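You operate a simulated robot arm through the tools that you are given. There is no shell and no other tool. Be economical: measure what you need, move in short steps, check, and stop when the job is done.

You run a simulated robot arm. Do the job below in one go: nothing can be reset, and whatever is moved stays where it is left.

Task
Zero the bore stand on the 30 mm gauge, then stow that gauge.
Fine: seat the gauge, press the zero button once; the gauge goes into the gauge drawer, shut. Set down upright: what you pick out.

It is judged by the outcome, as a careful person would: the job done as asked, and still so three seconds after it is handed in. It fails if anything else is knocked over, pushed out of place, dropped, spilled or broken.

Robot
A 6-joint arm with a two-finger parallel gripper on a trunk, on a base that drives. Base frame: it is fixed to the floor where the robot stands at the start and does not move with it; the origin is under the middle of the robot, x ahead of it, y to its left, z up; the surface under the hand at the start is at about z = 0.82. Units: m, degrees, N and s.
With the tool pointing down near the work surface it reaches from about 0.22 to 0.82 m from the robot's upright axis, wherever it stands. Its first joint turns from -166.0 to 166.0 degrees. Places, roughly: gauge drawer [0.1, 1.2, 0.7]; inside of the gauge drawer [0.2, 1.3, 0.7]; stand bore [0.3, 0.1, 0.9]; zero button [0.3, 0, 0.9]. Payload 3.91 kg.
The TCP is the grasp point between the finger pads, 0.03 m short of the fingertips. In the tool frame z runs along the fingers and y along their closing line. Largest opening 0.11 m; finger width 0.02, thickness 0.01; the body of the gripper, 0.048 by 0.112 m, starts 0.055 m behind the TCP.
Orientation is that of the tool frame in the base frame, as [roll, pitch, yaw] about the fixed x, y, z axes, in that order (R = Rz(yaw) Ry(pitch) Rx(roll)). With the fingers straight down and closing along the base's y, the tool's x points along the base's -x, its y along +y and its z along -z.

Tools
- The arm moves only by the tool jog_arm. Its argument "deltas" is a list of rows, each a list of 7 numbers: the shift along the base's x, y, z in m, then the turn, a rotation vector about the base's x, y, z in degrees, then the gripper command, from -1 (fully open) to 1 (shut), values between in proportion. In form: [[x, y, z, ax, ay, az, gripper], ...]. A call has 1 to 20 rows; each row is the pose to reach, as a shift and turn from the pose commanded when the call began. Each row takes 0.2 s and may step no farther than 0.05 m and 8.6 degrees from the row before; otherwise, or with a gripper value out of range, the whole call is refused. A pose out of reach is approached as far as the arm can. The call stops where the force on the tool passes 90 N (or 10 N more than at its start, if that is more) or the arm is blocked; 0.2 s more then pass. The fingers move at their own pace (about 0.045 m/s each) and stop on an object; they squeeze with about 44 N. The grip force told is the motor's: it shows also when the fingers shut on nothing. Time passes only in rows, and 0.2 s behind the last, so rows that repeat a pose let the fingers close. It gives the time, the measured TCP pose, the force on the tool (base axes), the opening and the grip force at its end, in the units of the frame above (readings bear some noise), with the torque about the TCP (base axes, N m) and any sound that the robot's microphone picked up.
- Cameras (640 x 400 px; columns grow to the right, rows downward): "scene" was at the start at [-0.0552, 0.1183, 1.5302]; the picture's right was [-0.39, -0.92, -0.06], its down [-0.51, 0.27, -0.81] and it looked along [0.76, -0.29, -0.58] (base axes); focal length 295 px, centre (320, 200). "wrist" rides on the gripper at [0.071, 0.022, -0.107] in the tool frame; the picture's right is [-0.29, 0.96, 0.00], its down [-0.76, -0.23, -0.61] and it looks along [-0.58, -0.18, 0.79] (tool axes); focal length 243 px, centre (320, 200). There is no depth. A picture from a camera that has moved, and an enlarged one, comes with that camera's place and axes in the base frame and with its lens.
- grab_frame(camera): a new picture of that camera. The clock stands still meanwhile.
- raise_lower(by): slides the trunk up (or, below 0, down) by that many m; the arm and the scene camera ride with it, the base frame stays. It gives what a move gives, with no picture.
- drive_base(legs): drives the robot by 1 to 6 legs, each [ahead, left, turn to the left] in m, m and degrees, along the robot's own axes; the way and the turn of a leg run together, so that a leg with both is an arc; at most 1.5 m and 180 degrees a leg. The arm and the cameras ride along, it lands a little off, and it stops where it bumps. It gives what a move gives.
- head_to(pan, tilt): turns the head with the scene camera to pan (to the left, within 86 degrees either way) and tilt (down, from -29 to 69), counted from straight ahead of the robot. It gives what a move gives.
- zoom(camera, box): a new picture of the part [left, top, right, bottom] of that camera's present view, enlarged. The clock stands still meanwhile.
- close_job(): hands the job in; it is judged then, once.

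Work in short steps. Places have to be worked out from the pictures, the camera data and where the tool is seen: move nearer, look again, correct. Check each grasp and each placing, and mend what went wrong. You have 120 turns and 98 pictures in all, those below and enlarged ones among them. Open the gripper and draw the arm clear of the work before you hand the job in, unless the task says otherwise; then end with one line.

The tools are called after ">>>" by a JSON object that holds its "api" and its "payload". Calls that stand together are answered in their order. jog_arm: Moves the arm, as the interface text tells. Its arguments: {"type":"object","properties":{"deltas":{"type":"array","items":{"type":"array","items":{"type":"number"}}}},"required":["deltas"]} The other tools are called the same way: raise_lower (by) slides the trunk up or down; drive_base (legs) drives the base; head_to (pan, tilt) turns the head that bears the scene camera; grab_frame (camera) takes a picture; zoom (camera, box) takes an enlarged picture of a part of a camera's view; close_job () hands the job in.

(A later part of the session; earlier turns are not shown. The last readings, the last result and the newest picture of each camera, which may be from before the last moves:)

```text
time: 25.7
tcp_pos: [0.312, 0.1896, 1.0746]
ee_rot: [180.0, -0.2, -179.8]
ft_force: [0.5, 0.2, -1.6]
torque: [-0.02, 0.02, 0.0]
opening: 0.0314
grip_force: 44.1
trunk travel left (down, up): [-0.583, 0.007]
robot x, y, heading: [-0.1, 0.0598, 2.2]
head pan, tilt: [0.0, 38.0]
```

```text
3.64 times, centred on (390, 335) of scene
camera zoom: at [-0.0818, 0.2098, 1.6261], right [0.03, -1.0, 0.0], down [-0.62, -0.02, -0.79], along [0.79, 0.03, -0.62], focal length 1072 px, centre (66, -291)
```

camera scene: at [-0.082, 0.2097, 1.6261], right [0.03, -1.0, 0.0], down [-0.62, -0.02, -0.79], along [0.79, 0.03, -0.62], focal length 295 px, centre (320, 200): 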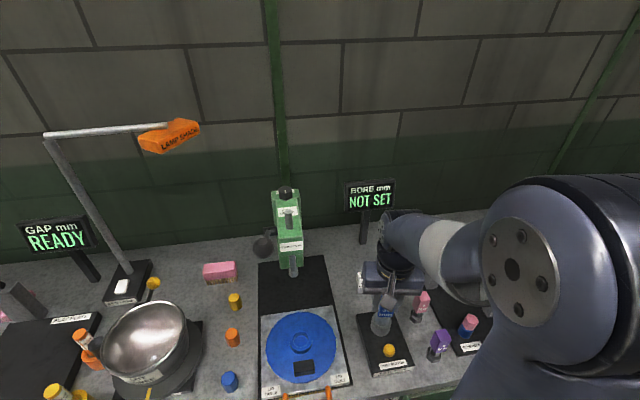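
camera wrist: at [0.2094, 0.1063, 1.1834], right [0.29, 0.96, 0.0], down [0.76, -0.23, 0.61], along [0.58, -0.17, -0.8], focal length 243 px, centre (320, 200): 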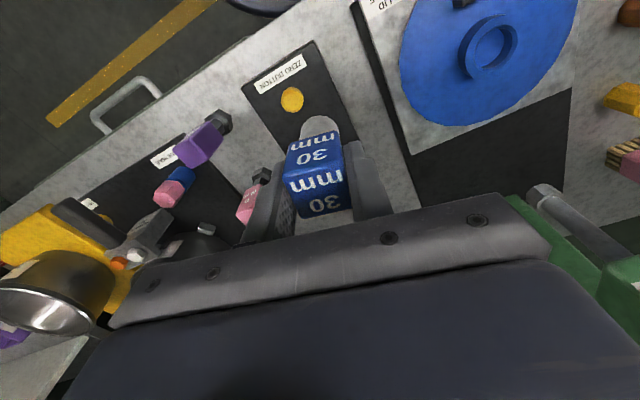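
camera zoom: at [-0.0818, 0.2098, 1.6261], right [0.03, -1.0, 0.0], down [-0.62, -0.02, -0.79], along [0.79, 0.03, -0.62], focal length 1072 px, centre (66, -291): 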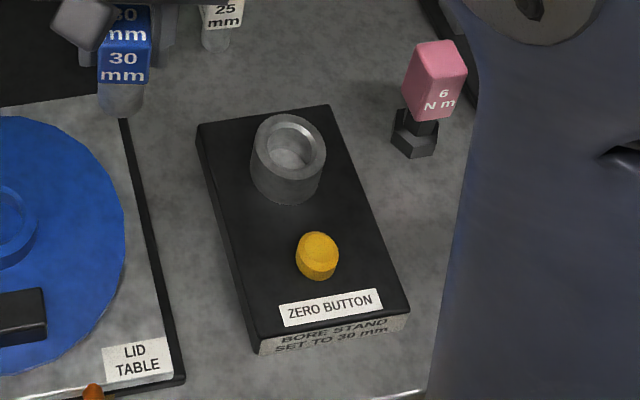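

Combining both views, the bore is near (0.347, 0.064) with its rim at z ≈ 0.89. The wrist camera matches the held gauge's geometry (30 mm dia., bottom 73 mm below the TCP). I hover the gauge about 2 cm above the rim to compare directly.

>>> {"api": "jog_arm", "payload": {"deltas": [[0.01, -0.045, 0, 0, 0, 0, 1], [0.02, -0.09, 0, 0, 0, 0, 1], [0.035, -0.1256, -0.02, 0, 0, 0, 1], [0.035, -0.1256, -0.06, 0, 0, 0, 1], [0.035, -0.1256, -0.09, 0, 0, 0, 1], [0.035, -0.1256, -0.09, 0, 0, 0, 1]]}}

>>> {"api": "zoom", "payload": {"camera": "wrist", "box": [240, 70, 400, 220]}}

>>> {"api": "zoom", "payload": {"camera": "scene", "box": [340, 280, 440, 370]}}

```text
time: 27.1
tcp_pos: [0.3455, 0.0638, 0.9836]
ee_rot: [179.9, -0.2, -179.8]
ft_force: [-0.4, 0.8, -1.2]
torque: [-0.02, 0.01, 0.0]
opening: 0.0317
grip_force: 43.9
trunk travel left (down, up): [-0.583, 0.007]
robot x, y, heading: [-0.1043, 0.0581, 1.8]
head pan, tilt: [0.0, 38.0]
```

```text
2.67 times, centred on (320, 145) of wrist
camera zoom: at [0.2744, 0.0865, 1.0912], right [0.29, 0.96, 0.0], down [0.76, -0.23, 0.61], along [0.58, -0.17, -0.8], focal length 647 px, centre (320, 347)
```

zoom: 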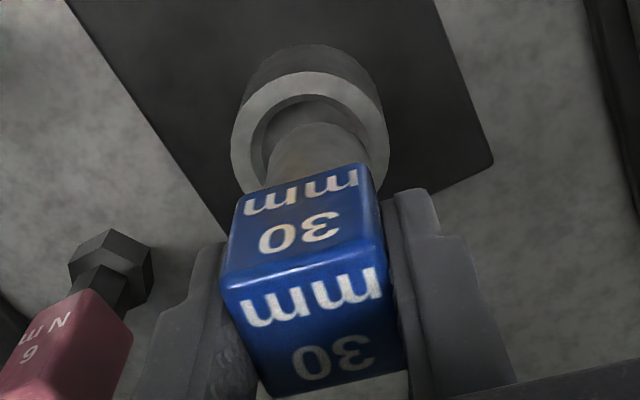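

```text
4.44 times, centred on (390, 325) of scene
camera zoom: at [-0.0817, 0.2096, 1.6261], right [0.03, -1.0, 0.0], down [-0.62, -0.02, -0.79], along [0.79, 0.03, -0.62], focal length 1310 px, centre (9, -356)
```

zoom: 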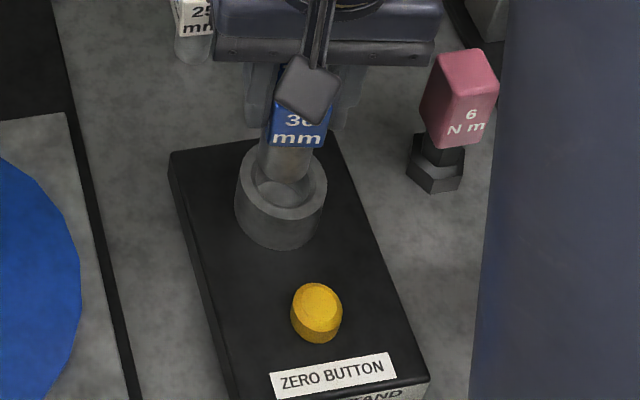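

The rim centre reads (0.346, 0.062, 0.883), so I shift 2 mm right and lower slowly into the bore's mouth.

>>> {"api": "jog_arm", "payload": {"deltas": [[0, -0.002, -0.01, 0, 0, 0, 1], [0, -0.002, -0.02, 0, 0, 0, 1], [0, -0.002, -0.027, 0, 0, 0, 1], [0, -0.002, -0.032, 0, 0, 0, 1], [0, -0.002, -0.036, 0, 0, 0, 1]]}}

>>> {"api": "zoom", "payload": {"camera": "wrist", "box": [240, 70, 400, 220]}}

>>> {"api": "zoom", "payload": {"camera": "scene", "box": [340, 280, 440, 370]}}

```text
time: 28.3
tcp_pos: [0.3459, 0.0616, 0.9482]
ee_rot: [179.9, 0.0, -179.8]
ft_force: [8.4, -3.4, 1.7]
torque: [-0.21, -0.51, -0.02]
opening: 0.0313
grip_force: 43.9
trunk travel left (down, up): [-0.583, 0.007]
robot x, y, heading: [-0.1011, 0.0601, 2.1]
head pan, tilt: [0.0, 38.0]
```

```text
2.67 times, centred on (320, 145) of wrist
camera zoom: at [0.2759, 0.0831, 1.0544], right [0.29, 0.96, 0.0], down [0.76, -0.23, 0.61], along [0.58, -0.17, -0.79], focal length 647 px, centre (320, 347)
```

zoom: 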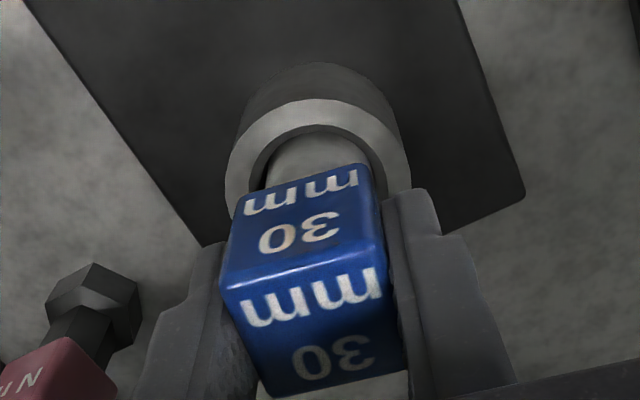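

```text
4.44 times, centred on (390, 325) of scene
camera zoom: at [-0.081, 0.2092, 1.6262], right [0.03, -1.0, 0.0], down [-0.62, -0.02, -0.79], along [0.79, 0.03, -0.62], focal length 1310 px, centre (9, -356)
```

zoom: 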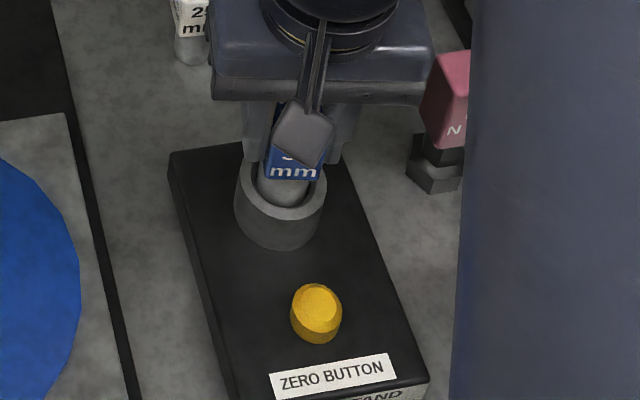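

It has entered the bore with a slight side load toward +x/−y. I nudge that way and lower further.

>>> {"api": "jog_arm", "payload": {"deltas": [[0.0015, -0.0008, -0.002, 0, 0, 0, 1], [0.0015, -0.0008, -0.007, 0, 0, 0, 1], [0.0015, -0.0008, -0.012, 0, 0, 0, 1], [0.0015, -0.0008, -0.016, 0, 0, 0, 1]]}}

```text
time: 29.3
tcp_pos: [0.3472, 0.0603, 0.932]
ee_rot: [-179.9, -0.2, -179.8]
ft_force: [7.5, -2.9, 1.2]
torque: [-0.13, -0.5, -0.05]
opening: 0.0317
grip_force: 43.9
trunk travel left (down, up): [-0.583, 0.007]
robot x, y, heading: [-0.1036, 0.0577, 1.9]
head pan, tilt: [0.0, 38.0]
```

Smooth so far, and the gauge bottom is at about z 0.859. I correct a bit more in x and continue until it touches bottom.

>>> {"api": "jog_arm", "payload": {"deltas": [[0.0015, -0.0006, -0.002, 0, 0, 0, 1], [0.0015, -0.0006, -0.005, 0, 0, 0, 1], [0.0015, -0.0006, -0.008, 0, 0, 0, 1]]}}

```text
time: 30.1
tcp_pos: [0.3463, 0.0601, 0.9262]
ee_rot: [179.9, 0.0, -179.9]
ft_force: [-2.4, -1.1, 37.3]
torque: [-0.07, 0.13, -0.13]
opening: 0.0315
grip_force: 44.1
trunk travel left (down, up): [-0.583, 0.007]
robot x, y, heading: [-0.1012, 0.0597, 2.0]
head pan, tilt: [0.0, 38.0]
```

Contact at z 0.926 (37 N upward) means it's seated. I relieve the pressure, open the gripper and check.

>>> {"api": "jog_arm", "payload": {"deltas": [[-0.0005, 0, 0.0025, 0, 0, 0, 1], [-0.0005, 0, 0.0025, 0, 0, 0, 0.3], [-0.0005, 0, 0.0025, 0, 0, 0, -0.2], [-0.0005, 0, 0.0025, 0, 0, 0, -0.2], [-0.0005, 0, 0.0025, 0, 0, 0, -0.2], [-0.0005, 0, 0.0025, 0, 0, 0, -0.2]]}}

>>> {"api": "grab_frame", "payload": {"camera": "wrist"}}

```text
time: 31.5
tcp_pos: [0.3479, 0.0606, 0.9255]
ee_rot: [180.0, -0.2, -179.8]
ft_force: [-1.1, -0.4, 0.6]
torque: [0.0, -0.04, 0.0]
opening: 0.0661
grip_force: 0.1
trunk travel left (down, up): [-0.583, 0.007]
robot x, y, heading: [-0.1032, 0.0573, 2.0]
head pan, tilt: [0.0, 38.0]
```

```text
55 pictures are left
camera wrist: at [0.2767, 0.0825, 1.0331], right [0.29, 0.96, 0.0], down [0.76, -0.23, 0.6], along [0.58, -0.17, -0.8], focal length 243 px, centre (320, 200)
```

wrist: 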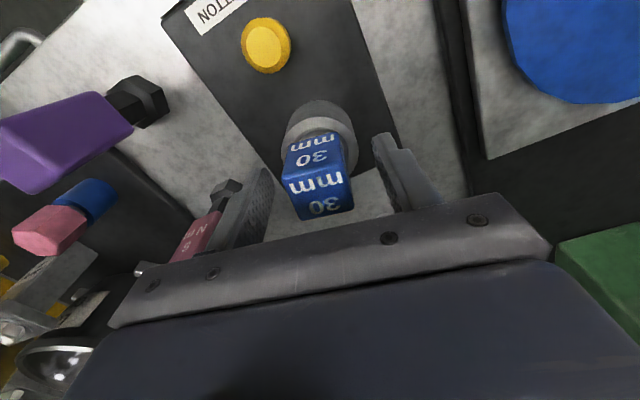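

It's released. I rise clear, close the fingers for pressing, and look at the stand.

>>> {"api": "jog_arm", "payload": {"deltas": [[0, 0, 0.04, 0, 0, 0, -0.2], [0, 0, 0.08, 0, 0, 0, -0.2], [0, 0, 0.1, 0, 0, 0, 1], [-0.035, -0.006, 0.1, 0, 0, 0, 1], [-0.071, -0.0126, 0.1, 0, 0, 0, 1], [-0.071, -0.0126, 0.1, 0, 0, 0, 1]]}}

>>> {"api": "grab_frame", "payload": {"camera": "wrist"}}

>>> {"api": "grab_frame", "payload": {"camera": "scene"}}

>>> {"api": "zoom", "payload": {"camera": "scene", "box": [340, 270, 450, 370]}}

```text
time: 32.9
tcp_pos: [0.2778, 0.0468, 1.0294]
ee_rot: [-179.9, -0.3, -179.8]
ft_force: [-0.2, 0.0, 0.1]
torque: [-0.05, -0.02, 0.02]
opening: 0.0
grip_force: 22.0
trunk travel left (down, up): [-0.583, 0.007]
robot x, y, heading: [-0.1019, 0.0574, 2.2]
head pan, tilt: [0.0, 38.0]
```

```text
54 pictures are left
camera wrist: at [0.2062, 0.0695, 1.1365], right [0.29, 0.96, 0.0], down [0.76, -0.23, 0.61], along [0.58, -0.17, -0.8], focal length 243 px, centre (320, 200)
```

wrist: 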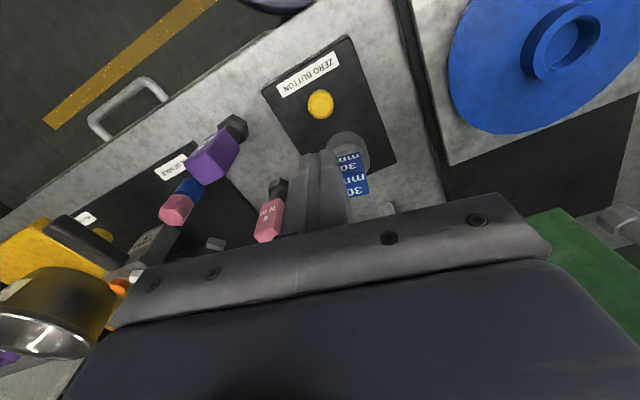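

```text
53 pictures are left
camera scene: at [-0.0821, 0.2097, 1.6261], right [0.03, -1.0, 0.0], down [-0.62, -0.02, -0.79], along [0.79, 0.03, -0.62], focal length 295 px, centre (320, 200)
```

scene: 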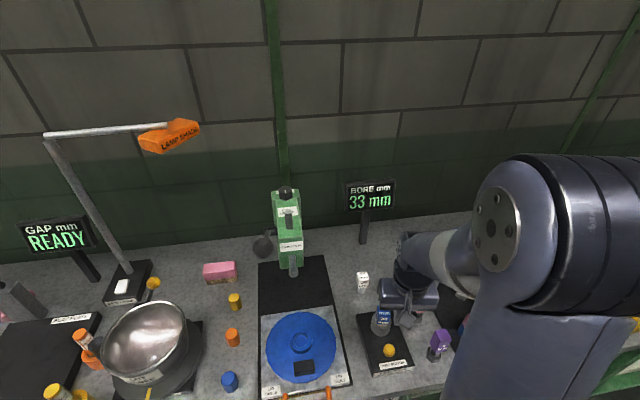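

```text
4.00 times, centred on (395, 320) of scene
camera zoom: at [-0.0821, 0.2097, 1.6261], right [0.03, -1.0, 0.0], down [-0.62, -0.02, -0.79], along [0.79, 0.03, -0.62], focal length 1179 px, centre (20, -280)
```

zoom: 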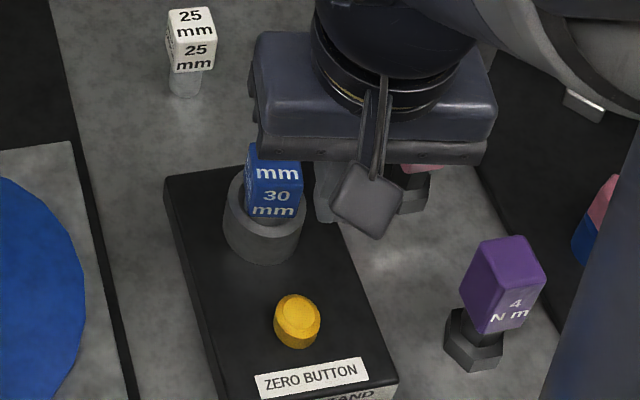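

The display now reads 33 mm with the gauge seated. The button is directly below the closed fingers at (0.279, 0.048), so I descend close above it.

>>> {"api": "jog_arm", "payload": {"deltas": [[0.001, 0.001, -0.04, 0, 0, 0, 1], [0.001, 0.001, -0.08, 0, 0, 0, 1], [0.001, 0.001, -0.1, 0, 0, 0, 1], [0.001, 0.001, -0.1, 0, 0, 0, 1]]}}

>>> {"api": "zoom", "payload": {"camera": "scene", "box": [340, 270, 450, 370]}}

>>> {"api": "zoom", "payload": {"camera": "wrist", "box": [240, 60, 420, 220]}}

```text
time: 33.9
tcp_pos: [0.2775, 0.0506, 0.9272]
ee_rot: [180.0, -0.1, -179.8]
ft_force: [-0.8, -0.2, 0.3]
torque: [0.02, 0.0, 0.02]
opening: 0.0
grip_force: 37.2
trunk travel left (down, up): [-0.583, 0.007]
robot x, y, heading: [-0.1046, 0.055, 1.9]
head pan, tilt: [0.0, 38.0]
```

```text
4.00 times, centred on (395, 320) of scene
camera zoom: at [-0.082, 0.2097, 1.6261], right [0.03, -1.0, 0.0], down [-0.62, -0.02, -0.79], along [0.79, 0.03, -0.62], focal length 1179 px, centre (20, -280)
```

zoom: 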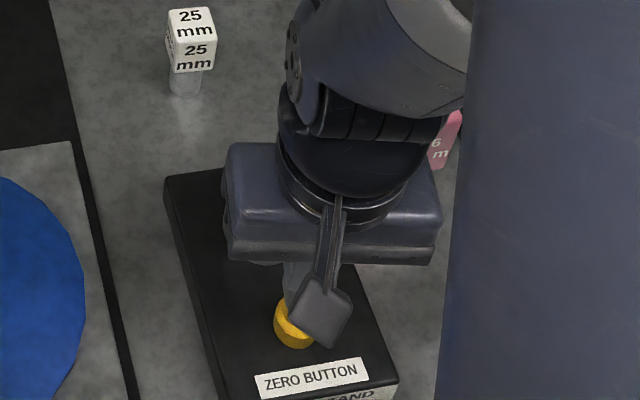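

```text
2.50 times, centred on (330, 140) of wrist
camera zoom: at [0.2073, 0.0729, 1.0346], right [0.29, 0.96, 0.0], down [0.76, -0.23, 0.6], along [0.58, -0.17, -0.8], focal length 606 px, centre (295, 350)
```

zoom: 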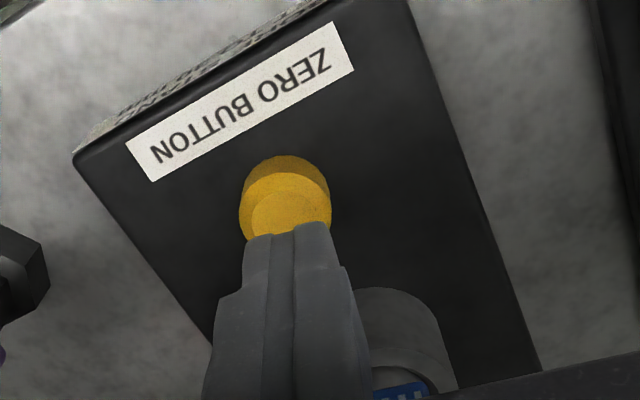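

The fingertips are aligned over the button. I press down slowly and watch force and sound.

>>> {"api": "jog_arm", "payload": {"deltas": [[0, -0.001, -0.006, 0, 0, 0, 1], [0, -0.001, -0.01, 0, 0, 0, 1], [0, -0.001, -0.014, 0, 0, 0, 1], [0, -0.001, -0.018, 0, 0, 0, 1]]}}

```text
time: 34.9
tcp_pos: [0.2782, 0.0487, 0.91]
ee_rot: [180.0, -0.3, -179.9]
ft_force: [0.2, 0.0, 0.2]
torque: [0.02, -0.02, 0.01]
opening: 0.0003
grip_force: 37.9
trunk travel left (down, up): [-0.583, 0.007]
robot x, y, heading: [-0.1043, 0.0559, 2.0]
head pan, tilt: [0.0, 38.0]
```

No contact yet (tips at about z 0.880), so I continue in small steps.

>>> {"api": "jog_arm", "payload": {"deltas": [[0, 0, -0.003, 0, 0, 0, 1], [0, 0, -0.006, 0, 0, 0, 1], [0, 0, -0.009, 0, 0, 0, 1]]}}

```text
time: 35.7
tcp_pos: [0.2774, 0.0485, 0.8995]
ee_rot: [-180.0, -0.2, -179.8]
ft_force: [0.4, 0.6, 1.0]
torque: [-0.01, 0.03, 0.02]
opening: 0.0001
grip_force: 37.6
trunk travel left (down, up): [-0.583, 0.007]
robot x, y, heading: [-0.1042, 0.0561, 2.0]
head pan, tilt: [0.0, 38.0]
```

>>> {"api": "jog_arm", "payload": {"deltas": [[0, 0, -0.002, 0, 0, 0, 1], [0, 0, -0.004, 0, 0, 0, 1], [0, 0, -0.006, 0, 0, 0, 1]]}}

```text
time: 36.5
tcp_pos: [0.2781, 0.0484, 0.8938]
ee_rot: [180.0, -0.2, -179.8]
ft_force: [-0.6, -0.2, 4.7]
torque: [-0.01, 0.0, -0.02]
opening: 0.0
grip_force: 37.5
trunk travel left (down, up): [-0.583, 0.007]
robot x, y, heading: [-0.101, 0.057, 2.3]
head pan, tilt: [0.0, 38.0]
heard: click
```

I heard one click at light force. I rise straight off the button and check the display.

>>> {"api": "jog_arm", "payload": {"deltas": [[0, 0, 0.03, 0, 0, 0, 1], [0, 0, 0.08, 0, 0, 0, 1], [0, 0, 0.13, 0, 0, 0, 1], [0, 0, 0.15, 0, 0, 0, 1]]}}

>>> {"api": "grab_frame", "payload": {"camera": "scene"}}

```text
time: 37.5
tcp_pos: [0.2793, 0.0466, 1.0445]
ee_rot: [-180.0, -0.2, -179.9]
ft_force: [0.6, 0.5, 0.8]
torque: [0.01, 0.0, -0.03]
opening: 0.0
grip_force: 37.7
trunk travel left (down, up): [-0.583, 0.007]
robot x, y, heading: [-0.1, 0.0579, 2.0]
head pan, tilt: [0.0, 38.0]
```

```text
49 pictures are left
camera scene: at [-0.0822, 0.2097, 1.6261], right [0.03, -1.0, 0.0], down [-0.62, -0.02, -0.79], along [0.79, 0.03, -0.62], focal length 295 px, centre (320, 200)
```

scene: 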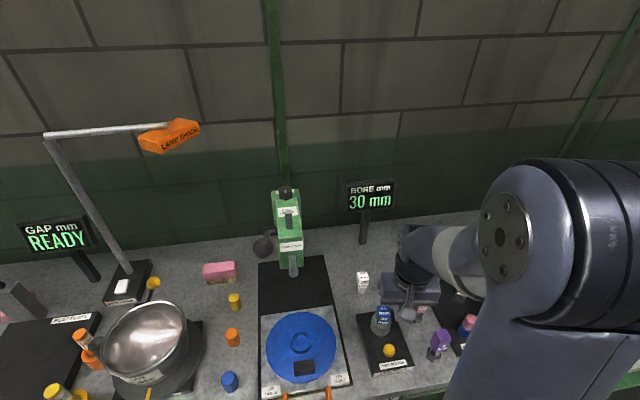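

The display reads 30 mm: zeroed. Next I open the drawer with an empty hand: raise the arm, back off from the counter, and drive left to the gauge drawer.

>>> {"api": "jog_arm", "payload": {"deltas": [[0, 0, 0.05, 0, 0, 0, 0], [0, 0, 0.1, 0, 0, 0, 0], [0, 0, 0.15, 0, 0, 0, 0], [0, 0, 0.2, 0, 0, 0, 0], [0, 0, 0.2, 0, 0, 0, 0]]}}

>>> {"api": "drive_base", "payload": {"legs": [[-0.35, 0, -2]]}}

```text
time: 38.7
tcp_pos: [0.2806, 0.0471, 1.2434]
ee_rot: [179.9, -0.2, -179.7]
ft_force: [0.8, 0.6, 0.0]
torque: [-0.02, -0.03, 0.0]
opening: 0.0548
grip_force: 0.0
trunk travel left (down, up): [-0.583, 0.007]
robot x, y, heading: [-0.103, 0.0592, 2.0]
head pan, tilt: [0.0, 38.0]
```

```text
time: 40.9
tcp_pos: [-0.0603, 0.029, 1.2435]
ee_rot: [180.0, -0.2, 178.3]
ft_force: [-0.8, -0.6, 0.0]
torque: [-0.02, 0.02, 0.05]
opening: 0.055
grip_force: 0.0
trunk travel left (down, up): [-0.583, 0.007]
robot x, y, heading: [-0.439, 0.05, -0.1]
head pan, tilt: [0.0, 38.0]
```

Base moves well. I drive left to y ≈ 1.1 and look at the counter front there.

>>> {"api": "drive_base", "payload": {"legs": [[0, 1.05, 0]]}}

>>> {"api": "head_to", "payload": {"pan": 5, "tilt": 50}}

>>> {"api": "grab_frame", "payload": {"camera": "scene"}}

```text
time: 46.4
tcp_pos: [-0.0565, 1.0826, 1.2439]
ee_rot: [-180.0, -0.2, 177.8]
ft_force: [0.2, 0.2, 0.3]
torque: [-0.01, 0.01, 0.0]
opening: 0.0551
grip_force: 0.1
trunk travel left (down, up): [-0.583, 0.007]
robot x, y, heading: [-0.435, 1.1097, -0.3]
head pan, tilt: [0.0, 38.0]
```

```text
time: 47.1
tcp_pos: [-0.0551, 1.0819, 1.2426]
ee_rot: [-180.0, -0.2, 177.8]
ft_force: [1.0, 0.6, -0.6]
torque: [-0.01, 0.02, -0.01]
opening: 0.0551
grip_force: 0.0
trunk travel left (down, up): [-0.583, 0.007]
robot x, y, heading: [-0.4418, 1.11, -0.4]
head pan, tilt: [5.0, 50.0]
```

```text
48 pictures are left
camera scene: at [-0.4206, 1.267, 1.609], right [0.08, -1.0, 0.0], down [-0.76, -0.06, -0.64], along [0.64, 0.05, -0.77], focal length 295 px, centre (320, 200)
```

scene: 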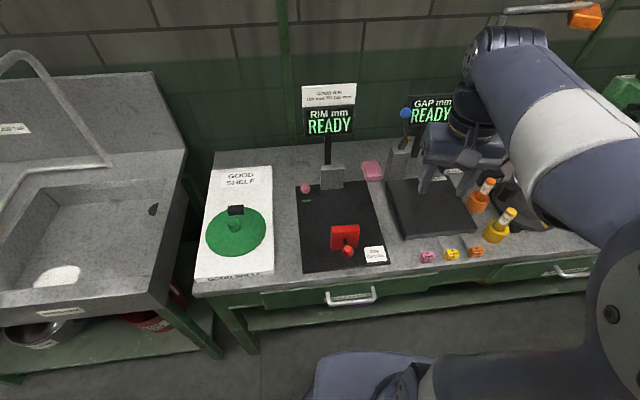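

The counter is skewed about 10° to my frame, and the drawer handle is near (−0.055, 1.21, 0.72). I zoom in on it.

>>> {"api": "zoom", "payload": {"camera": "scene", "box": [190, 240, 430, 390]}}

```text
2.67 times, centred on (310, 315) of scene
camera zoom: at [-0.4206, 1.267, 1.609], right [0.08, -1.0, 0.0], down [-0.76, -0.06, -0.64], along [0.64, 0.05, -0.77], focal length 786 px, centre (347, -107)
```

zoom: 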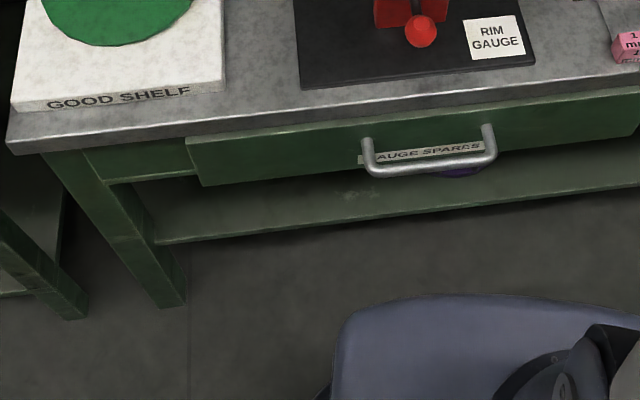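

The "GAUGE SPARES" drawer's handle bar is centred near (−0.076, 1.197) and runs along the counter. A forward-pointing tool gripping the bar vertically avoids the counter lip. I back off, square up to the counter (heading ≈ 10.4°) and lower the trunk.

>>> {"api": "drive_base", "payload": {"legs": [[-0.19, -0.01, 0], [0, 0, 10.8]]}}

>>> {"api": "raise_lower", "payload": {"by": -0.3}}

```text
time: 49.4
tcp_pos: [-0.2459, 1.1443, 1.2422]
ee_rot: [-180.0, -0.2, -171.6]
ft_force: [0.4, 0.0, -0.9]
torque: [0.0, 0.02, 0.01]
opening: 0.0553
grip_force: 0.0
trunk travel left (down, up): [-0.583, 0.007]
robot x, y, heading: [-0.6285, 1.1019, 10.1]
head pan, tilt: [5.0, 50.0]
```

```text
time: 52.4
tcp_pos: [-0.2471, 1.1453, 0.9435]
ee_rot: [-180.0, -0.2, -171.6]
ft_force: [-1.0, 0.5, 0.1]
torque: [0.02, 0.0, -0.05]
opening: 0.0552
grip_force: 0.0
trunk travel left (down, up): [-0.283, 0.307]
robot x, y, heading: [-0.6273, 1.1028, 9.9]
head pan, tilt: [5.0, 50.0]
```

Now I yaw the tool −88° so that the closing line points along the drawer pull direction.

>>> {"api": "jog_arm", "payload": {"deltas": [[0, 0, 0, 0, 0, -8, 0], [0, 0, 0, 0, 0, -16, 0], [0, 0, 0, 0, 0, -24, 0], [0, 0, 0, 0, 0, -32, 0], [0, 0, 0, 0, 0, -40, 0], [0, 0, 0, 0, 0, -48, 0], [0, 0, 0, 0, 0, -56, 0], [0, 0, 0, 0, 0, -64, 0], [0, 0, 0, 0, 0, -72, 0], [0, 0, 0, 0, 0, -80, 0], [0, 0, 0, 0, 0, -88, 0], [0, 0, 0, 0, 0, -88, 0]]}}

```text
time: 55.0
tcp_pos: [-0.2464, 1.1429, 0.9423]
ee_rot: [180.0, -0.2, 100.2]
ft_force: [-0.4, 0.5, -0.6]
torque: [-0.01, -0.05, 0.03]
opening: 0.0551
grip_force: 0.0
trunk travel left (down, up): [-0.283, 0.307]
robot x, y, heading: [-0.6296, 1.1006, 10.1]
head pan, tilt: [5.0, 50.0]
```

Next I tip the tool forward by about 64°, so that it points mostly ahead and slightly down.

>>> {"api": "jog_arm", "payload": {"deltas": [[0.01, 0.002, 0, 1.42, -7.87, 0, 0], [0.02, 0.004, 0, 2.83, -15.74, 0, 0], [0.03, 0.006, 0, 4.25, -23.6, 0, 0], [0.04, 0.007, 0, 5.66, -31.5, 0, 0], [0.05, 0.009, 0, 7.08, -39.4, 0, 0], [0.06, 0.011, 0, 8.5, -47.2, 0, 0], [0.07, 0.013, 0, 9.9, -55.1, 0, 0], [0.08, 0.014, 0, 11.3, -63, 0, 0], [0.08, 0.014, 0, 11.3, -63, 0, 0]]}}

>>> {"api": "grab_frame", "payload": {"camera": "wrist"}}

>>> {"api": "grab_frame", "payload": {"camera": "scene"}}

```text
time: 57.0
tcp_pos: [-0.1689, 1.1604, 0.9444]
ee_rot: [117.3, -0.1, 100.6]
ft_force: [-0.1, -0.5, 0.4]
torque: [-0.02, -0.05, 0.02]
opening: 0.055
grip_force: 0.0
trunk travel left (down, up): [-0.283, 0.307]
robot x, y, heading: [-0.6296, 1.1034, 9.9]
head pan, tilt: [5.0, 50.0]
```

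```text
46 pictures are left
camera wrist: at [-0.2646, 1.2144, 1.0123], right [0.48, -0.21, 0.85], down [-0.49, -0.87, 0.07], along [0.72, -0.45, -0.52], focal length 243 px, centre (320, 200)
```

wrist: 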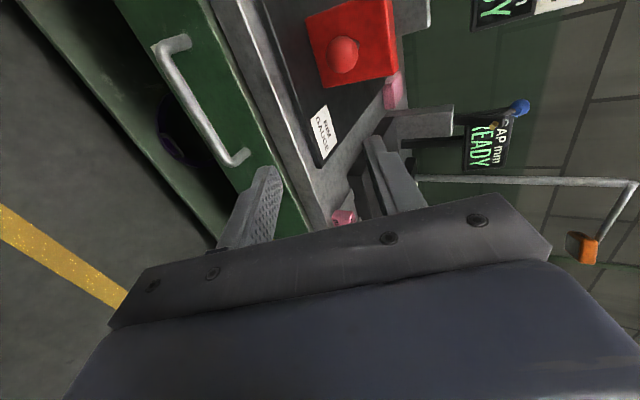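

```text
45 pictures are left
camera scene: at [-0.6392, 1.2597, 1.3089], right [0.26, -0.97, 0.0], down [-0.74, -0.2, -0.64], along [0.62, 0.17, -0.77], focal length 295 px, centre (320, 200)
```

scene: 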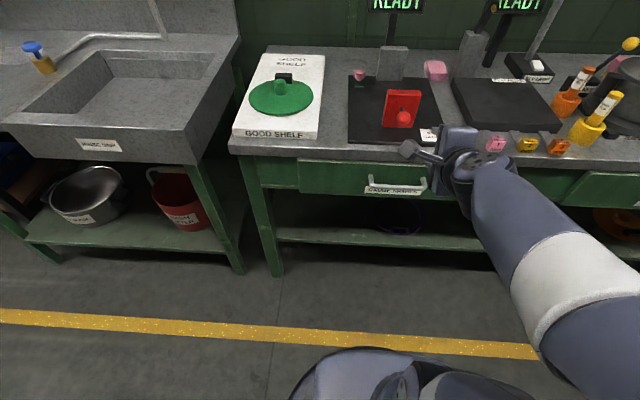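

Good posture. I zoom on the handle from both cameras to triangulate it.

>>> {"api": "zoom", "payload": {"camera": "wrist", "box": [120, 10, 300, 180]}}

>>> {"api": "zoom", "payload": {"camera": "scene", "box": [330, 130, 450, 230]}}

```text
2.35 times, centred on (210, 95) of wrist
camera zoom: at [-0.2646, 1.2144, 1.0123], right [0.48, -0.21, 0.85], down [-0.49, -0.87, 0.07], along [0.72, -0.45, -0.52], focal length 571 px, centre (579, 447)
```

zoom: 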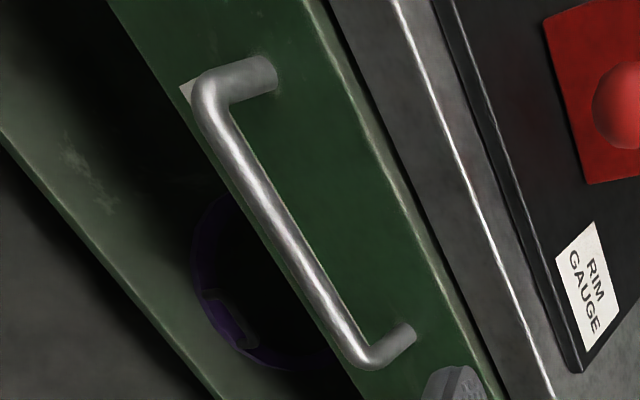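

```text
4.00 times, centred on (390, 180) of scene
camera zoom: at [-0.6392, 1.2597, 1.3089], right [0.26, -0.97, 0.0], down [-0.74, -0.2, -0.64], along [0.62, 0.17, -0.77], focal length 1179 px, centre (40, 280)
```

zoom: 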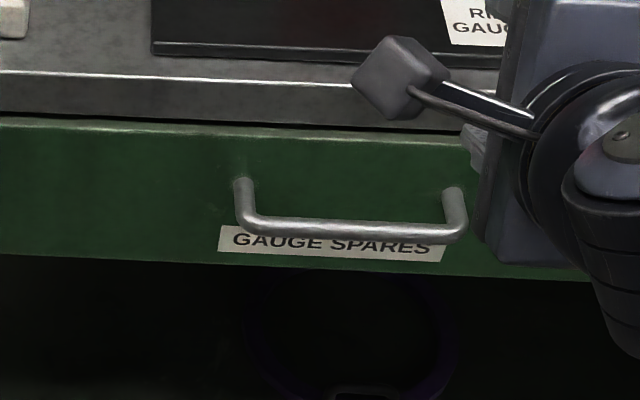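

The handle bar's centre is about (−0.063, 1.200, 0.717), and the label reads GAUGE SPARES. I narrow the fingers to about 3 cm and move to a pre-grasp point in front of it.

>>> {"api": "jog_arm", "payload": {"deltas": [[0, 0.01, -0.04, 0, 0, 0, 0.45], [0, 0.02, -0.085, 0, 0, 0, 0.45], [0.005, 0.025, -0.13, 0, 0, 0, 0.45], [0.01, 0.028, -0.16, 0, 0, 0, 0.45], [0.024, 0.028, -0.184, 0, 0, 0, 0.45], [0.024, 0.028, -0.184, 0, 0, 0, 0.45]]}}

>>> {"api": "grab_frame", "payload": {"camera": "wrist"}}

>>> {"api": "zoom", "payload": {"camera": "scene", "box": [330, 100, 490, 230]}}

```text
time: 58.4
tcp_pos: [-0.1368, 1.1436, 0.7698]
ee_rot: [116.0, -0.1, 100.8]
ft_force: [-0.4, -0.2, -0.3]
torque: [-0.02, 0.03, 0.04]
opening: 0.0301
grip_force: 0.0
out of reach, approached as far as the arm can: row 1, 2, 3, 4, 5, 6
trunk travel left (down, up): [-0.283, 0.307]
robot x, y, heading: [-0.6293, 1.0984, 10.1]
head pan, tilt: [5.0, 50.0]
```

```text
42 pictures are left
camera wrist: at [-0.235, 1.1974, 0.8367], right [0.47, -0.21, 0.86], down [-0.49, -0.87, 0.06], along [0.73, -0.45, -0.51], focal length 243 px, centre (320, 200)
```

wrist: 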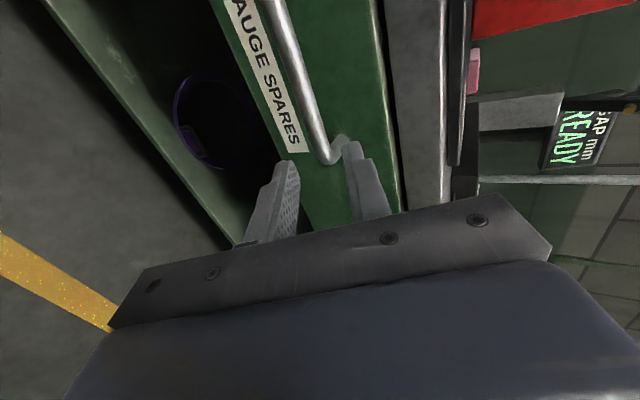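

```text
3.08 times, centred on (410, 165) of scene
camera zoom: at [-0.6391, 1.2597, 1.3089], right [0.26, -0.97, 0.0], down [-0.74, -0.2, -0.64], along [0.62, 0.17, -0.77], focal length 907 px, centre (43, 308)
```

zoom: 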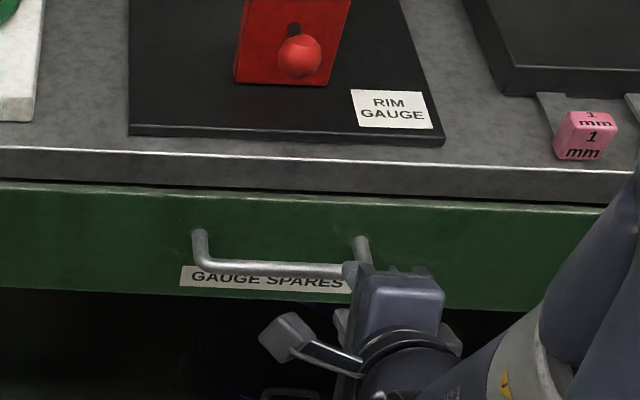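

The arm is at its lateral limit, so I shift the base 5 cm left to centre on the handle.

>>> {"api": "drive_base", "payload": {"legs": [[0, 0.055, 0]]}}

>>> {"api": "raise_lower", "payload": {"by": -0.04}}

>>> {"api": "grab_frame", "payload": {"camera": "wrist"}}

>>> {"api": "zoom", "payload": {"camera": "scene", "box": [330, 100, 490, 230]}}

```text
time: 59.3
tcp_pos: [-0.1462, 1.1977, 0.7715]
ee_rot: [115.9, -0.2, 100.8]
ft_force: [-0.6, -0.2, 0.0]
torque: [0.02, 0.01, 0.0]
opening: 0.0304
grip_force: 0.1
trunk travel left (down, up): [-0.283, 0.307]
robot x, y, heading: [-0.6359, 1.1553, 10.4]
head pan, tilt: [5.0, 50.0]
```

```text
time: 60.1
tcp_pos: [-0.1457, 1.1973, 0.73]
ee_rot: [116.0, -0.2, 100.8]
ft_force: [-0.7, -0.5, 0.1]
torque: [-0.05, 0.02, 0.03]
opening: 0.0301
grip_force: 0.0
trunk travel left (down, up): [-0.243, 0.347]
robot x, y, heading: [-0.6356, 1.1607, 10.1]
head pan, tilt: [5.0, 50.0]
```

```text
40 pictures are left
camera wrist: at [-0.2449, 1.2524, 0.7969], right [0.47, -0.21, 0.86], down [-0.49, -0.87, 0.06], along [0.73, -0.45, -0.51], focal length 243 px, centre (320, 200)
```

wrist: 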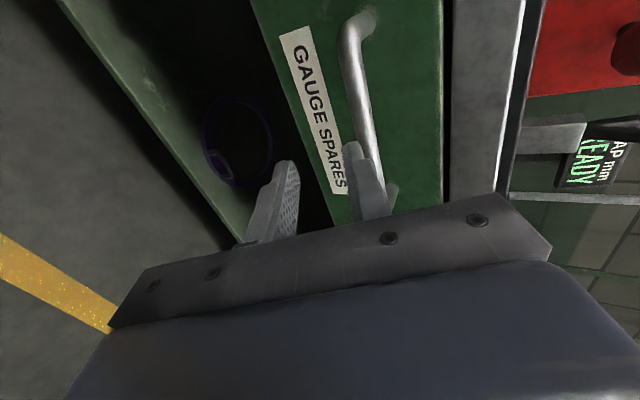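

```text
3.08 times, centred on (410, 165) of scene
camera zoom: at [-0.649, 1.3143, 1.2689], right [0.26, -0.97, 0.0], down [-0.74, -0.2, -0.64], along [0.62, 0.17, -0.77], focal length 907 px, centre (43, 308)
```

zoom: 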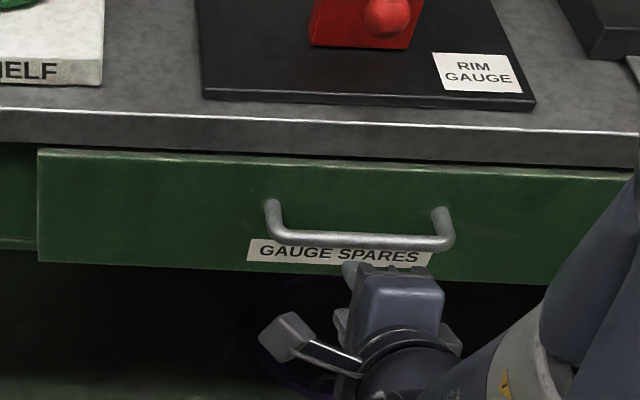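

The approach line is centred on the bar. I move horizontally forward so the bar enters between the fingers.

>>> {"api": "jog_arm", "payload": {"deltas": [[0.02, 0, 0, 0, 0, 0, 0.38], [0.04, 0.001, -0.001, 0, 0, 0, 0.38], [0.055, 0.001, -0.003, 0, 0, 0, 0.38], [0.068, 0.001, -0.004, 0, 0, 0, 0.38], [0.068, 0.001, -0.004, 0, 0, 0, 0.38]]}}

>>> {"api": "grab_frame", "payload": {"camera": "wrist"}}

```text
time: 60.8
tcp_pos: [-0.1224, 1.1992, 0.7304]
ee_rot: [116.3, 0.0, 100.8]
ft_force: [-58.7, -8.6, 29.6]
torque: [0.23, -1.53, 0.12]
opening: 0.034
grip_force: 0.2
trunk travel left (down, up): [-0.243, 0.347]
robot x, y, heading: [-0.6399, 1.1554, 10.1]
head pan, tilt: [5.0, 50.0]
stopped in row 3: the force on the tool passed its limit at 114 N (the readings are from after the stop); the commanded pose is now the measured one
```

```text
38 pictures are left
camera wrist: at [-0.2201, 1.2527, 0.7971], right [0.47, -0.21, 0.86], down [-0.49, -0.87, 0.06], along [0.73, -0.45, -0.51], focal length 243 px, centre (320, 200)
```

wrist: 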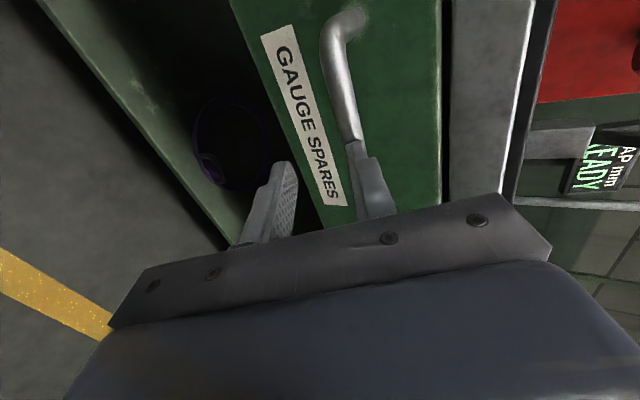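

The upper fingertip met the bar end-on, so the bar is nearer z 0.737, x −0.08. I back off, raise 17 mm, and approach again.

>>> {"api": "jog_arm", "payload": {"deltas": [[-0.025, -0.004, 0, 0, 0, 0, 0.3], [-0.025, -0.004, 0.017, 0, 0, 0, 0.3], [-0.005, -0.001, 0.017, 0, 0, 0, 0.3], [0.01, 0, 0.017, 0, 0, 0, 0.3], [0.02, 0, 0.016, 0, 0, 0, 0.3], [0.028, 0, 0.016, 0, 0, 0, 0.3]]}}

>>> {"api": "grab_frame", "payload": {"camera": "wrist"}}

```text
time: 62.2
tcp_pos: [-0.0875, 1.201, 0.7451]
ee_rot: [116.5, -0.3, 100.9]
ft_force: [1.0, -0.1, -0.7]
torque: [-0.02, 0.01, -0.03]
opening: 0.0382
grip_force: 0.2
trunk travel left (down, up): [-0.243, 0.347]
robot x, y, heading: [-0.6351, 1.1574, 10.0]
head pan, tilt: [5.0, 50.0]
```

```text
37 pictures are left
camera wrist: at [-0.1852, 1.2549, 0.8115], right [0.48, -0.21, 0.85], down [-0.49, -0.87, 0.06], along [0.73, -0.45, -0.52], focal length 243 px, centre (320, 200)
```

wrist: 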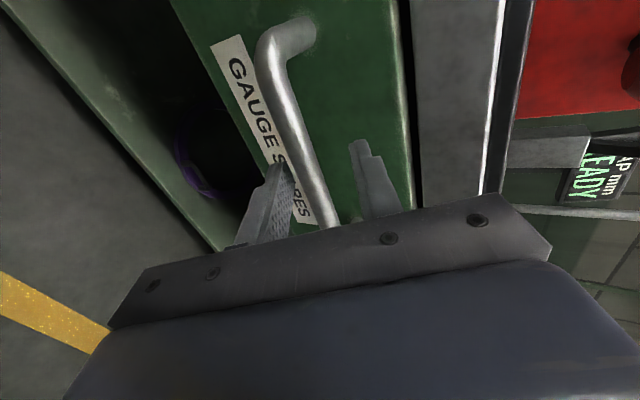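

The bar now lies between the fingers, so I close on it.

>>> {"api": "jog_arm", "payload": {"deltas": [[0, 0, 0, 0, 0, 0, 1], [0, 0, 0, 0, 0, 0, 1], [0, 0, 0, 0, 0, 0, 1]]}}

>>> {"api": "grab_frame", "payload": {"camera": "wrist"}}

```text
time: 63.0
tcp_pos: [-0.0887, 1.2006, 0.7398]
ee_rot: [117.2, -0.2, 100.8]
ft_force: [-11.8, -2.1, -24.4]
torque: [-0.34, 0.27, 0.1]
opening: 0.0136
grip_force: 45.0
trunk travel left (down, up): [-0.243, 0.347]
robot x, y, heading: [-0.6377, 1.1578, 10.2]
head pan, tilt: [5.0, 50.0]
```

```text
36 pictures are left
camera wrist: at [-0.1862, 1.2547, 0.8086], right [0.49, -0.21, 0.85], down [-0.49, -0.87, 0.07], along [0.72, -0.45, -0.52], focal length 243 px, centre (320, 200)
```

wrist: 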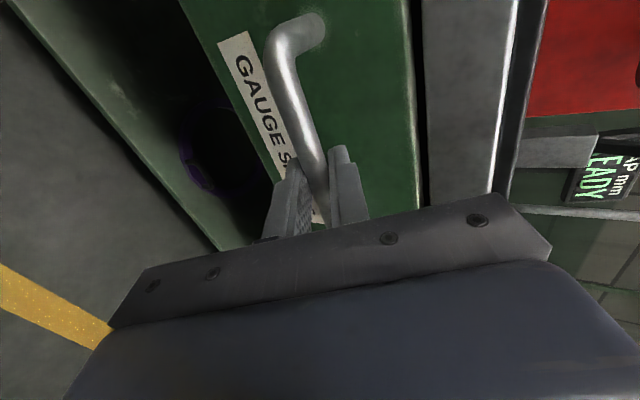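

The bar is gripped (13.6 mm). I ease the vertical load and then pull the drawer by backing the base 12 cm.

>>> {"api": "jog_arm", "payload": {"deltas": [[0, 0, -0.005, 0, 0, 0, 1], [0, 0, -0.005, 0, 0, 0, 1]]}}

>>> {"api": "drive_base", "payload": {"legs": [[-0.12, 0, 0]]}}

```text
time: 63.6
tcp_pos: [-0.0891, 1.2007, 0.7412]
ee_rot: [116.6, -0.1, 100.9]
ft_force: [-32.9, -0.8, 2.0]
torque: [-0.16, 0.2, 0.08]
opening: 0.0138
grip_force: 44.6
trunk travel left (down, up): [-0.243, 0.347]
robot x, y, heading: [-0.6379, 1.1564, 10.2]
head pan, tilt: [5.0, 50.0]
```

```text
time: 64.8
tcp_pos: [-0.1995, 1.1792, 0.7403]
ee_rot: [116.6, -0.4, 100.7]
ft_force: [6.0, -26.7, 8.2]
torque: [-0.98, -0.32, -1.06]
opening: 0.0136
grip_force: 44.9
trunk travel left (down, up): [-0.243, 0.347]
robot x, y, heading: [-0.7529, 1.1365, 10.3]
head pan, tilt: [5.0, 50.0]
```

The drawer is coming out. I pull another 10 cm with a slight rightward trim for the side load.

>>> {"api": "drive_base", "payload": {"legs": [[-0.1, -0.006, 0]]}}

>>> {"api": "grab_frame", "payload": {"camera": "scene"}}

```text
time: 66.0
tcp_pos: [-0.2958, 1.1588, 0.7399]
ee_rot: [116.5, -0.2, 101.1]
ft_force: [-3.4, 20.6, 2.5]
torque: [0.41, 0.05, 0.93]
opening: 0.0135
grip_force: 45.1
trunk travel left (down, up): [-0.243, 0.347]
robot x, y, heading: [-0.8481, 1.1144, 10.7]
head pan, tilt: [5.0, 50.0]
```

```text
35 pictures are left
camera scene: at [-0.8603, 1.2718, 1.2688], right [0.26, -0.96, 0.0], down [-0.74, -0.2, -0.64], along [0.62, 0.17, -0.77], focal length 295 px, centre (320, 200)
```

scene: 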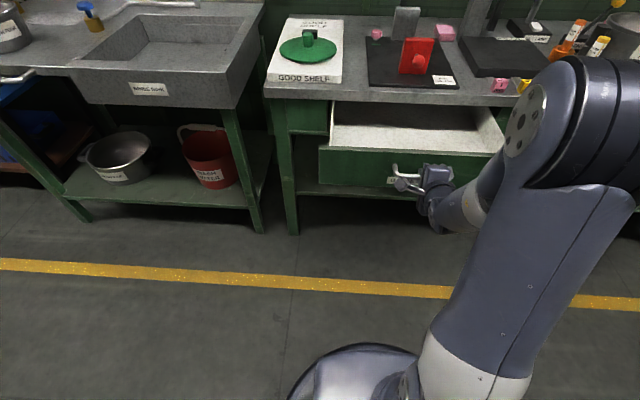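

The drawer is open about 21 cm, and the empty tray is visible. I release the handle and back the hand straight out.

>>> {"api": "jog_arm", "payload": {"deltas": [[0, 0, 0, 0, 0, 0, 0.3], [0, 0, 0, 0, 0, 0, 0.2], [0, 0, 0, 0, 0, 0, 0.2], [-0.02, -0.004, 0.002, 0, 0, 0, 0.2], [-0.06, -0.011, 0.004, 0, 0, 0, 0.2], [-0.08, -0.014, 0.004, 0, 0, 0, 0.2]]}}

>>> {"api": "zoom", "payload": {"camera": "scene", "box": [270, 60, 540, 230]}}

```text
time: 67.3
tcp_pos: [-0.3759, 1.144, 0.7452]
ee_rot: [116.4, -0.2, 101.0]
ft_force: [0.6, 0.5, -0.2]
torque: [-0.01, -0.01, 0.01]
opening: 0.0441
grip_force: 0.1
trunk travel left (down, up): [-0.243, 0.347]
robot x, y, heading: [-0.8471, 1.1123, 10.4]
head pan, tilt: [5.0, 50.0]
```

```text
2.35 times, centred on (405, 145) of scene
camera zoom: at [-0.8597, 1.2705, 1.2689], right [0.26, -0.96, 0.0], down [-0.74, -0.2, -0.64], along [0.62, 0.17, -0.77], focal length 693 px, centre (120, 329)
```

zoom: 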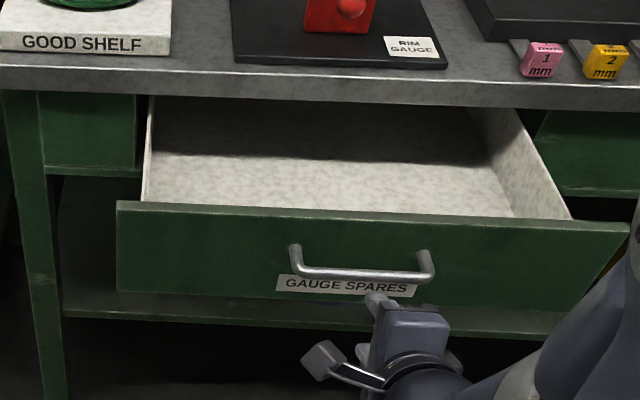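

The drawer is clear. I back away, raise the trunk, and turn the tool back to vertical for the pick-up.

>>> {"api": "drive_base", "payload": {"legs": [[-0.12, 0, 0]]}}

>>> {"api": "raise_lower", "payload": {"by": 0.33}}

>>> {"api": "jog_arm", "payload": {"deltas": [[0, 0, 0, -1.5, 7.8, 0, 0], [0, 0, 0, -3.0, 15.6, 0, 0], [0, 0, 0, -4.5, 23.4, 0, 0], [0, 0, 0, -6.0, 31.2, 0, 0], [0, 0, 0, -7.6, 39, 0, 0], [0, 0, 0, -9.1, 46.8, 0, 0], [0, 0, 0, -10.6, 54.6, 0, 0], [0, 0, 0, -12.1, 62.4, 0, 0], [0, 0, 0, -12.1, 62.4, 0, 0]]}}

>>> {"api": "jog_arm", "payload": {"deltas": [[0, 0, 0.03, 0, 0, 8.1, 0], [0, 0, 0.06, 0, 0, 16.2, 0], [0, 0, 0.09, 0, 0, 24.3, 0], [0, 0, 0.11, 0, 0, 32.4, 0], [0, 0, 0.13, 0, 0, 40.5, 0], [0, 0, 0.15, 0, 0, 48.6, 0], [0, 0, 0.15, 0, 0, 56.7, 0], [0, 0, 0.15, 0, 0, 64.8, 0], [0, 0, 0.15, 0, 0, 72.9, 0], [0, 0, 0.15, 0, 0, 81, 0], [0, 0, 0.15, 0, 0, 89, 0], [0, 0, 0.15, 0, 0, 89, 0]]}}

```text
time: 68.6
tcp_pos: [-0.4948, 1.1242, 0.7458]
ee_rot: [116.4, -0.2, 101.3]
ft_force: [-0.8, -0.3, 0.5]
torque: [0.01, 0.01, 0.0]
opening: 0.0437
grip_force: 0.0
trunk travel left (down, up): [-0.243, 0.347]
robot x, y, heading: [-0.9633, 1.0874, 10.4]
head pan, tilt: [5.0, 50.0]
```

```text
time: 71.8
tcp_pos: [-0.4952, 1.1229, 1.0764]
ee_rot: [116.3, -0.2, 101.3]
ft_force: [0.6, -0.9, -0.1]
torque: [-0.03, -0.01, -0.02]
opening: 0.044
grip_force: 0.1
trunk travel left (down, up): [-0.573, 0.017]
robot x, y, heading: [-0.9644, 1.0908, 10.4]
head pan, tilt: [5.0, 50.0]
```

```text
time: 73.8
tcp_pos: [-0.4941, 1.1229, 1.0758]
ee_rot: [-179.9, -0.3, 100.9]
ft_force: [1.2, 0.2, 0.3]
torque: [-0.01, 0.02, -0.01]
opening: 0.0546
grip_force: 0.1
out of reach, approached as far as the arm can: row 3, 4
trunk travel left (down, up): [-0.573, 0.017]
robot x, y, heading: [-0.9623, 1.092, 10.6]
head pan, tilt: [5.0, 50.0]
```

```text
time: 76.4
tcp_pos: [-0.4943, 1.1246, 1.2271]
ee_rot: [180.0, -0.4, -170.0]
ft_force: [0.8, 0.3, 0.4]
torque: [-0.02, -0.02, 0.0]
opening: 0.0547
grip_force: 0.1
trunk travel left (down, up): [-0.573, 0.017]
robot x, y, heading: [-0.9656, 1.092, 10.5]
head pan, tilt: [5.0, 50.0]
```

Ready to return. I turn to heading ≈ 2°, drive right, then forward toward the stand (stopping short to check).

>>> {"api": "drive_base", "payload": {"legs": [[0, 0, -8.5], [0, -1.03, 0], [0.6, 0, 0]]}}

>>> {"api": "head_to", "payload": {"pan": 0, "tilt": 40}}

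>>> {"api": "grab_frame", "payload": {"camera": "scene"}}

```text
time: 80.0
tcp_pos: [-0.4721, 0.5718, 1.2256]
ee_rot: [-179.9, -0.3, 176.0]
ft_force: [-1.1, 0.2, 0.1]
torque: [-0.03, 0.01, 0.02]
opening: 0.055
grip_force: 0.0
trunk travel left (down, up): [-0.573, 0.017]
robot x, y, heading: [-0.9401, 0.6529, -3.4]
head pan, tilt: [5.0, 50.0]
stopped in leg 2: the robot was blocked; the commanded pose is now the measured one
```

```text
time: 80.7
tcp_pos: [-0.4718, 0.5716, 1.2262]
ee_rot: [-180.0, -0.3, 176.0]
ft_force: [-0.1, -0.5, -0.9]
torque: [0.04, 0.0, -0.01]
opening: 0.0553
grip_force: 0.1
trunk travel left (down, up): [-0.573, 0.017]
robot x, y, heading: [-0.9407, 0.6506, -3.3]
head pan, tilt: [0.0, 40.0]
```

```text
33 pictures are left
camera scene: at [-0.9046, 0.801, 1.6131], right [-0.06, -1.0, 0.0], down [-0.64, 0.04, -0.77], along [0.76, -0.04, -0.64], focal length 295 px, centre (320, 200)
```

scene: 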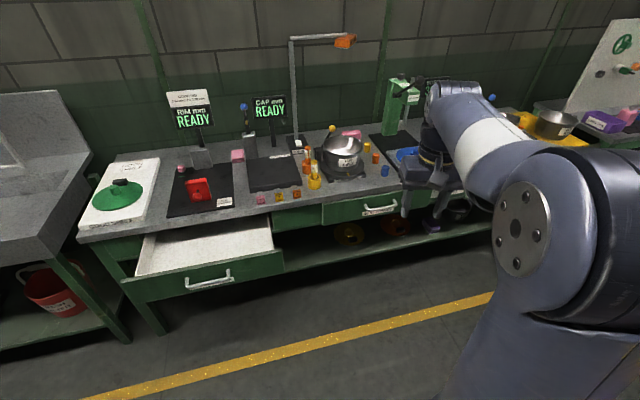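

I bumped something on the right. I look that way before moving.

>>> {"api": "head_to", "payload": {"pan": -75, "tilt": 50}}

>>> {"api": "grab_frame", "payload": {"camera": "scene"}}

```text
time: 82.2
tcp_pos: [-0.4723, 0.5721, 1.2269]
ee_rot: [179.9, -0.4, 176.0]
ft_force: [-0.5, -0.5, -0.2]
torque: [-0.01, -0.01, -0.02]
opening: 0.0549
grip_force: 0.1
trunk travel left (down, up): [-0.573, 0.017]
robot x, y, heading: [-0.9381, 0.6481, -3.4]
head pan, tilt: [-75.0, 50.0]
```

```text
32 pictures are left
camera scene: at [-0.9738, 0.7304, 1.5989], right [-0.98, -0.2, 0.0], down [-0.16, 0.75, -0.64], along [0.13, -0.63, -0.77], focal length 295 px, centre (320, 200)
```

scene: 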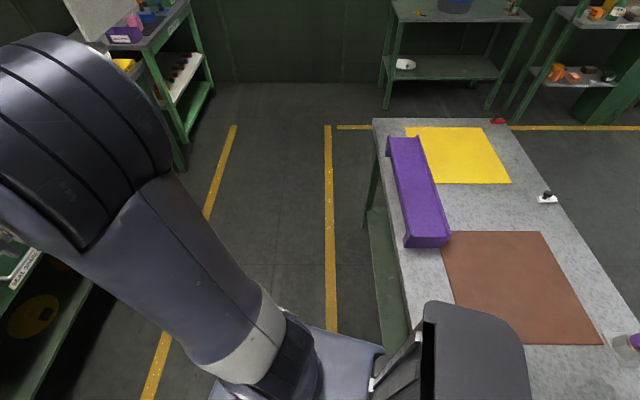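

A table stands behind to the right; nothing on it looks disturbed. I go forward first to clear it, then right.

>>> {"api": "drive_base", "payload": {"legs": [[0.02, 0.03, 0], [0.38, 0, 0], [0, 0, 5]]}}

>>> {"api": "grab_frame", "payload": {"camera": "scene"}}

```text
time: 85.5
tcp_pos: [-0.0656, 0.6145, 1.2271]
ee_rot: [180.0, -0.4, -179.4]
ft_force: [0.4, 0.2, 0.8]
torque: [0.02, 0.03, 0.0]
opening: 0.0548
grip_force: 0.1
trunk travel left (down, up): [-0.573, 0.017]
robot x, y, heading: [-0.533, 0.6609, 1.5]
head pan, tilt: [-75.0, 50.0]
```

```text
31 pictures are left
camera scene: at [-0.5779, 0.7333, 1.5989], right [-0.96, -0.28, 0.0], down [-0.21, 0.74, -0.64], along [0.18, -0.62, -0.77], focal length 295 px, centre (320, 200)
```

scene: 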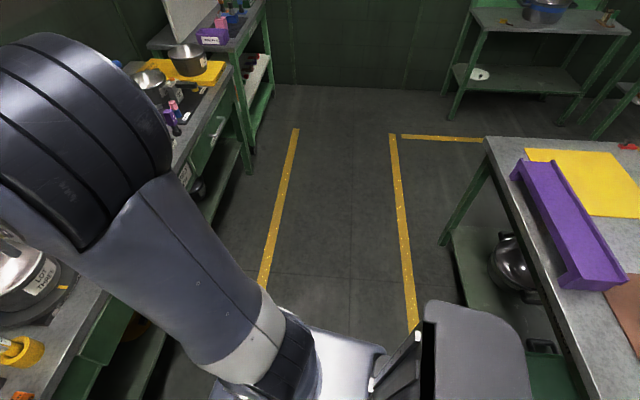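

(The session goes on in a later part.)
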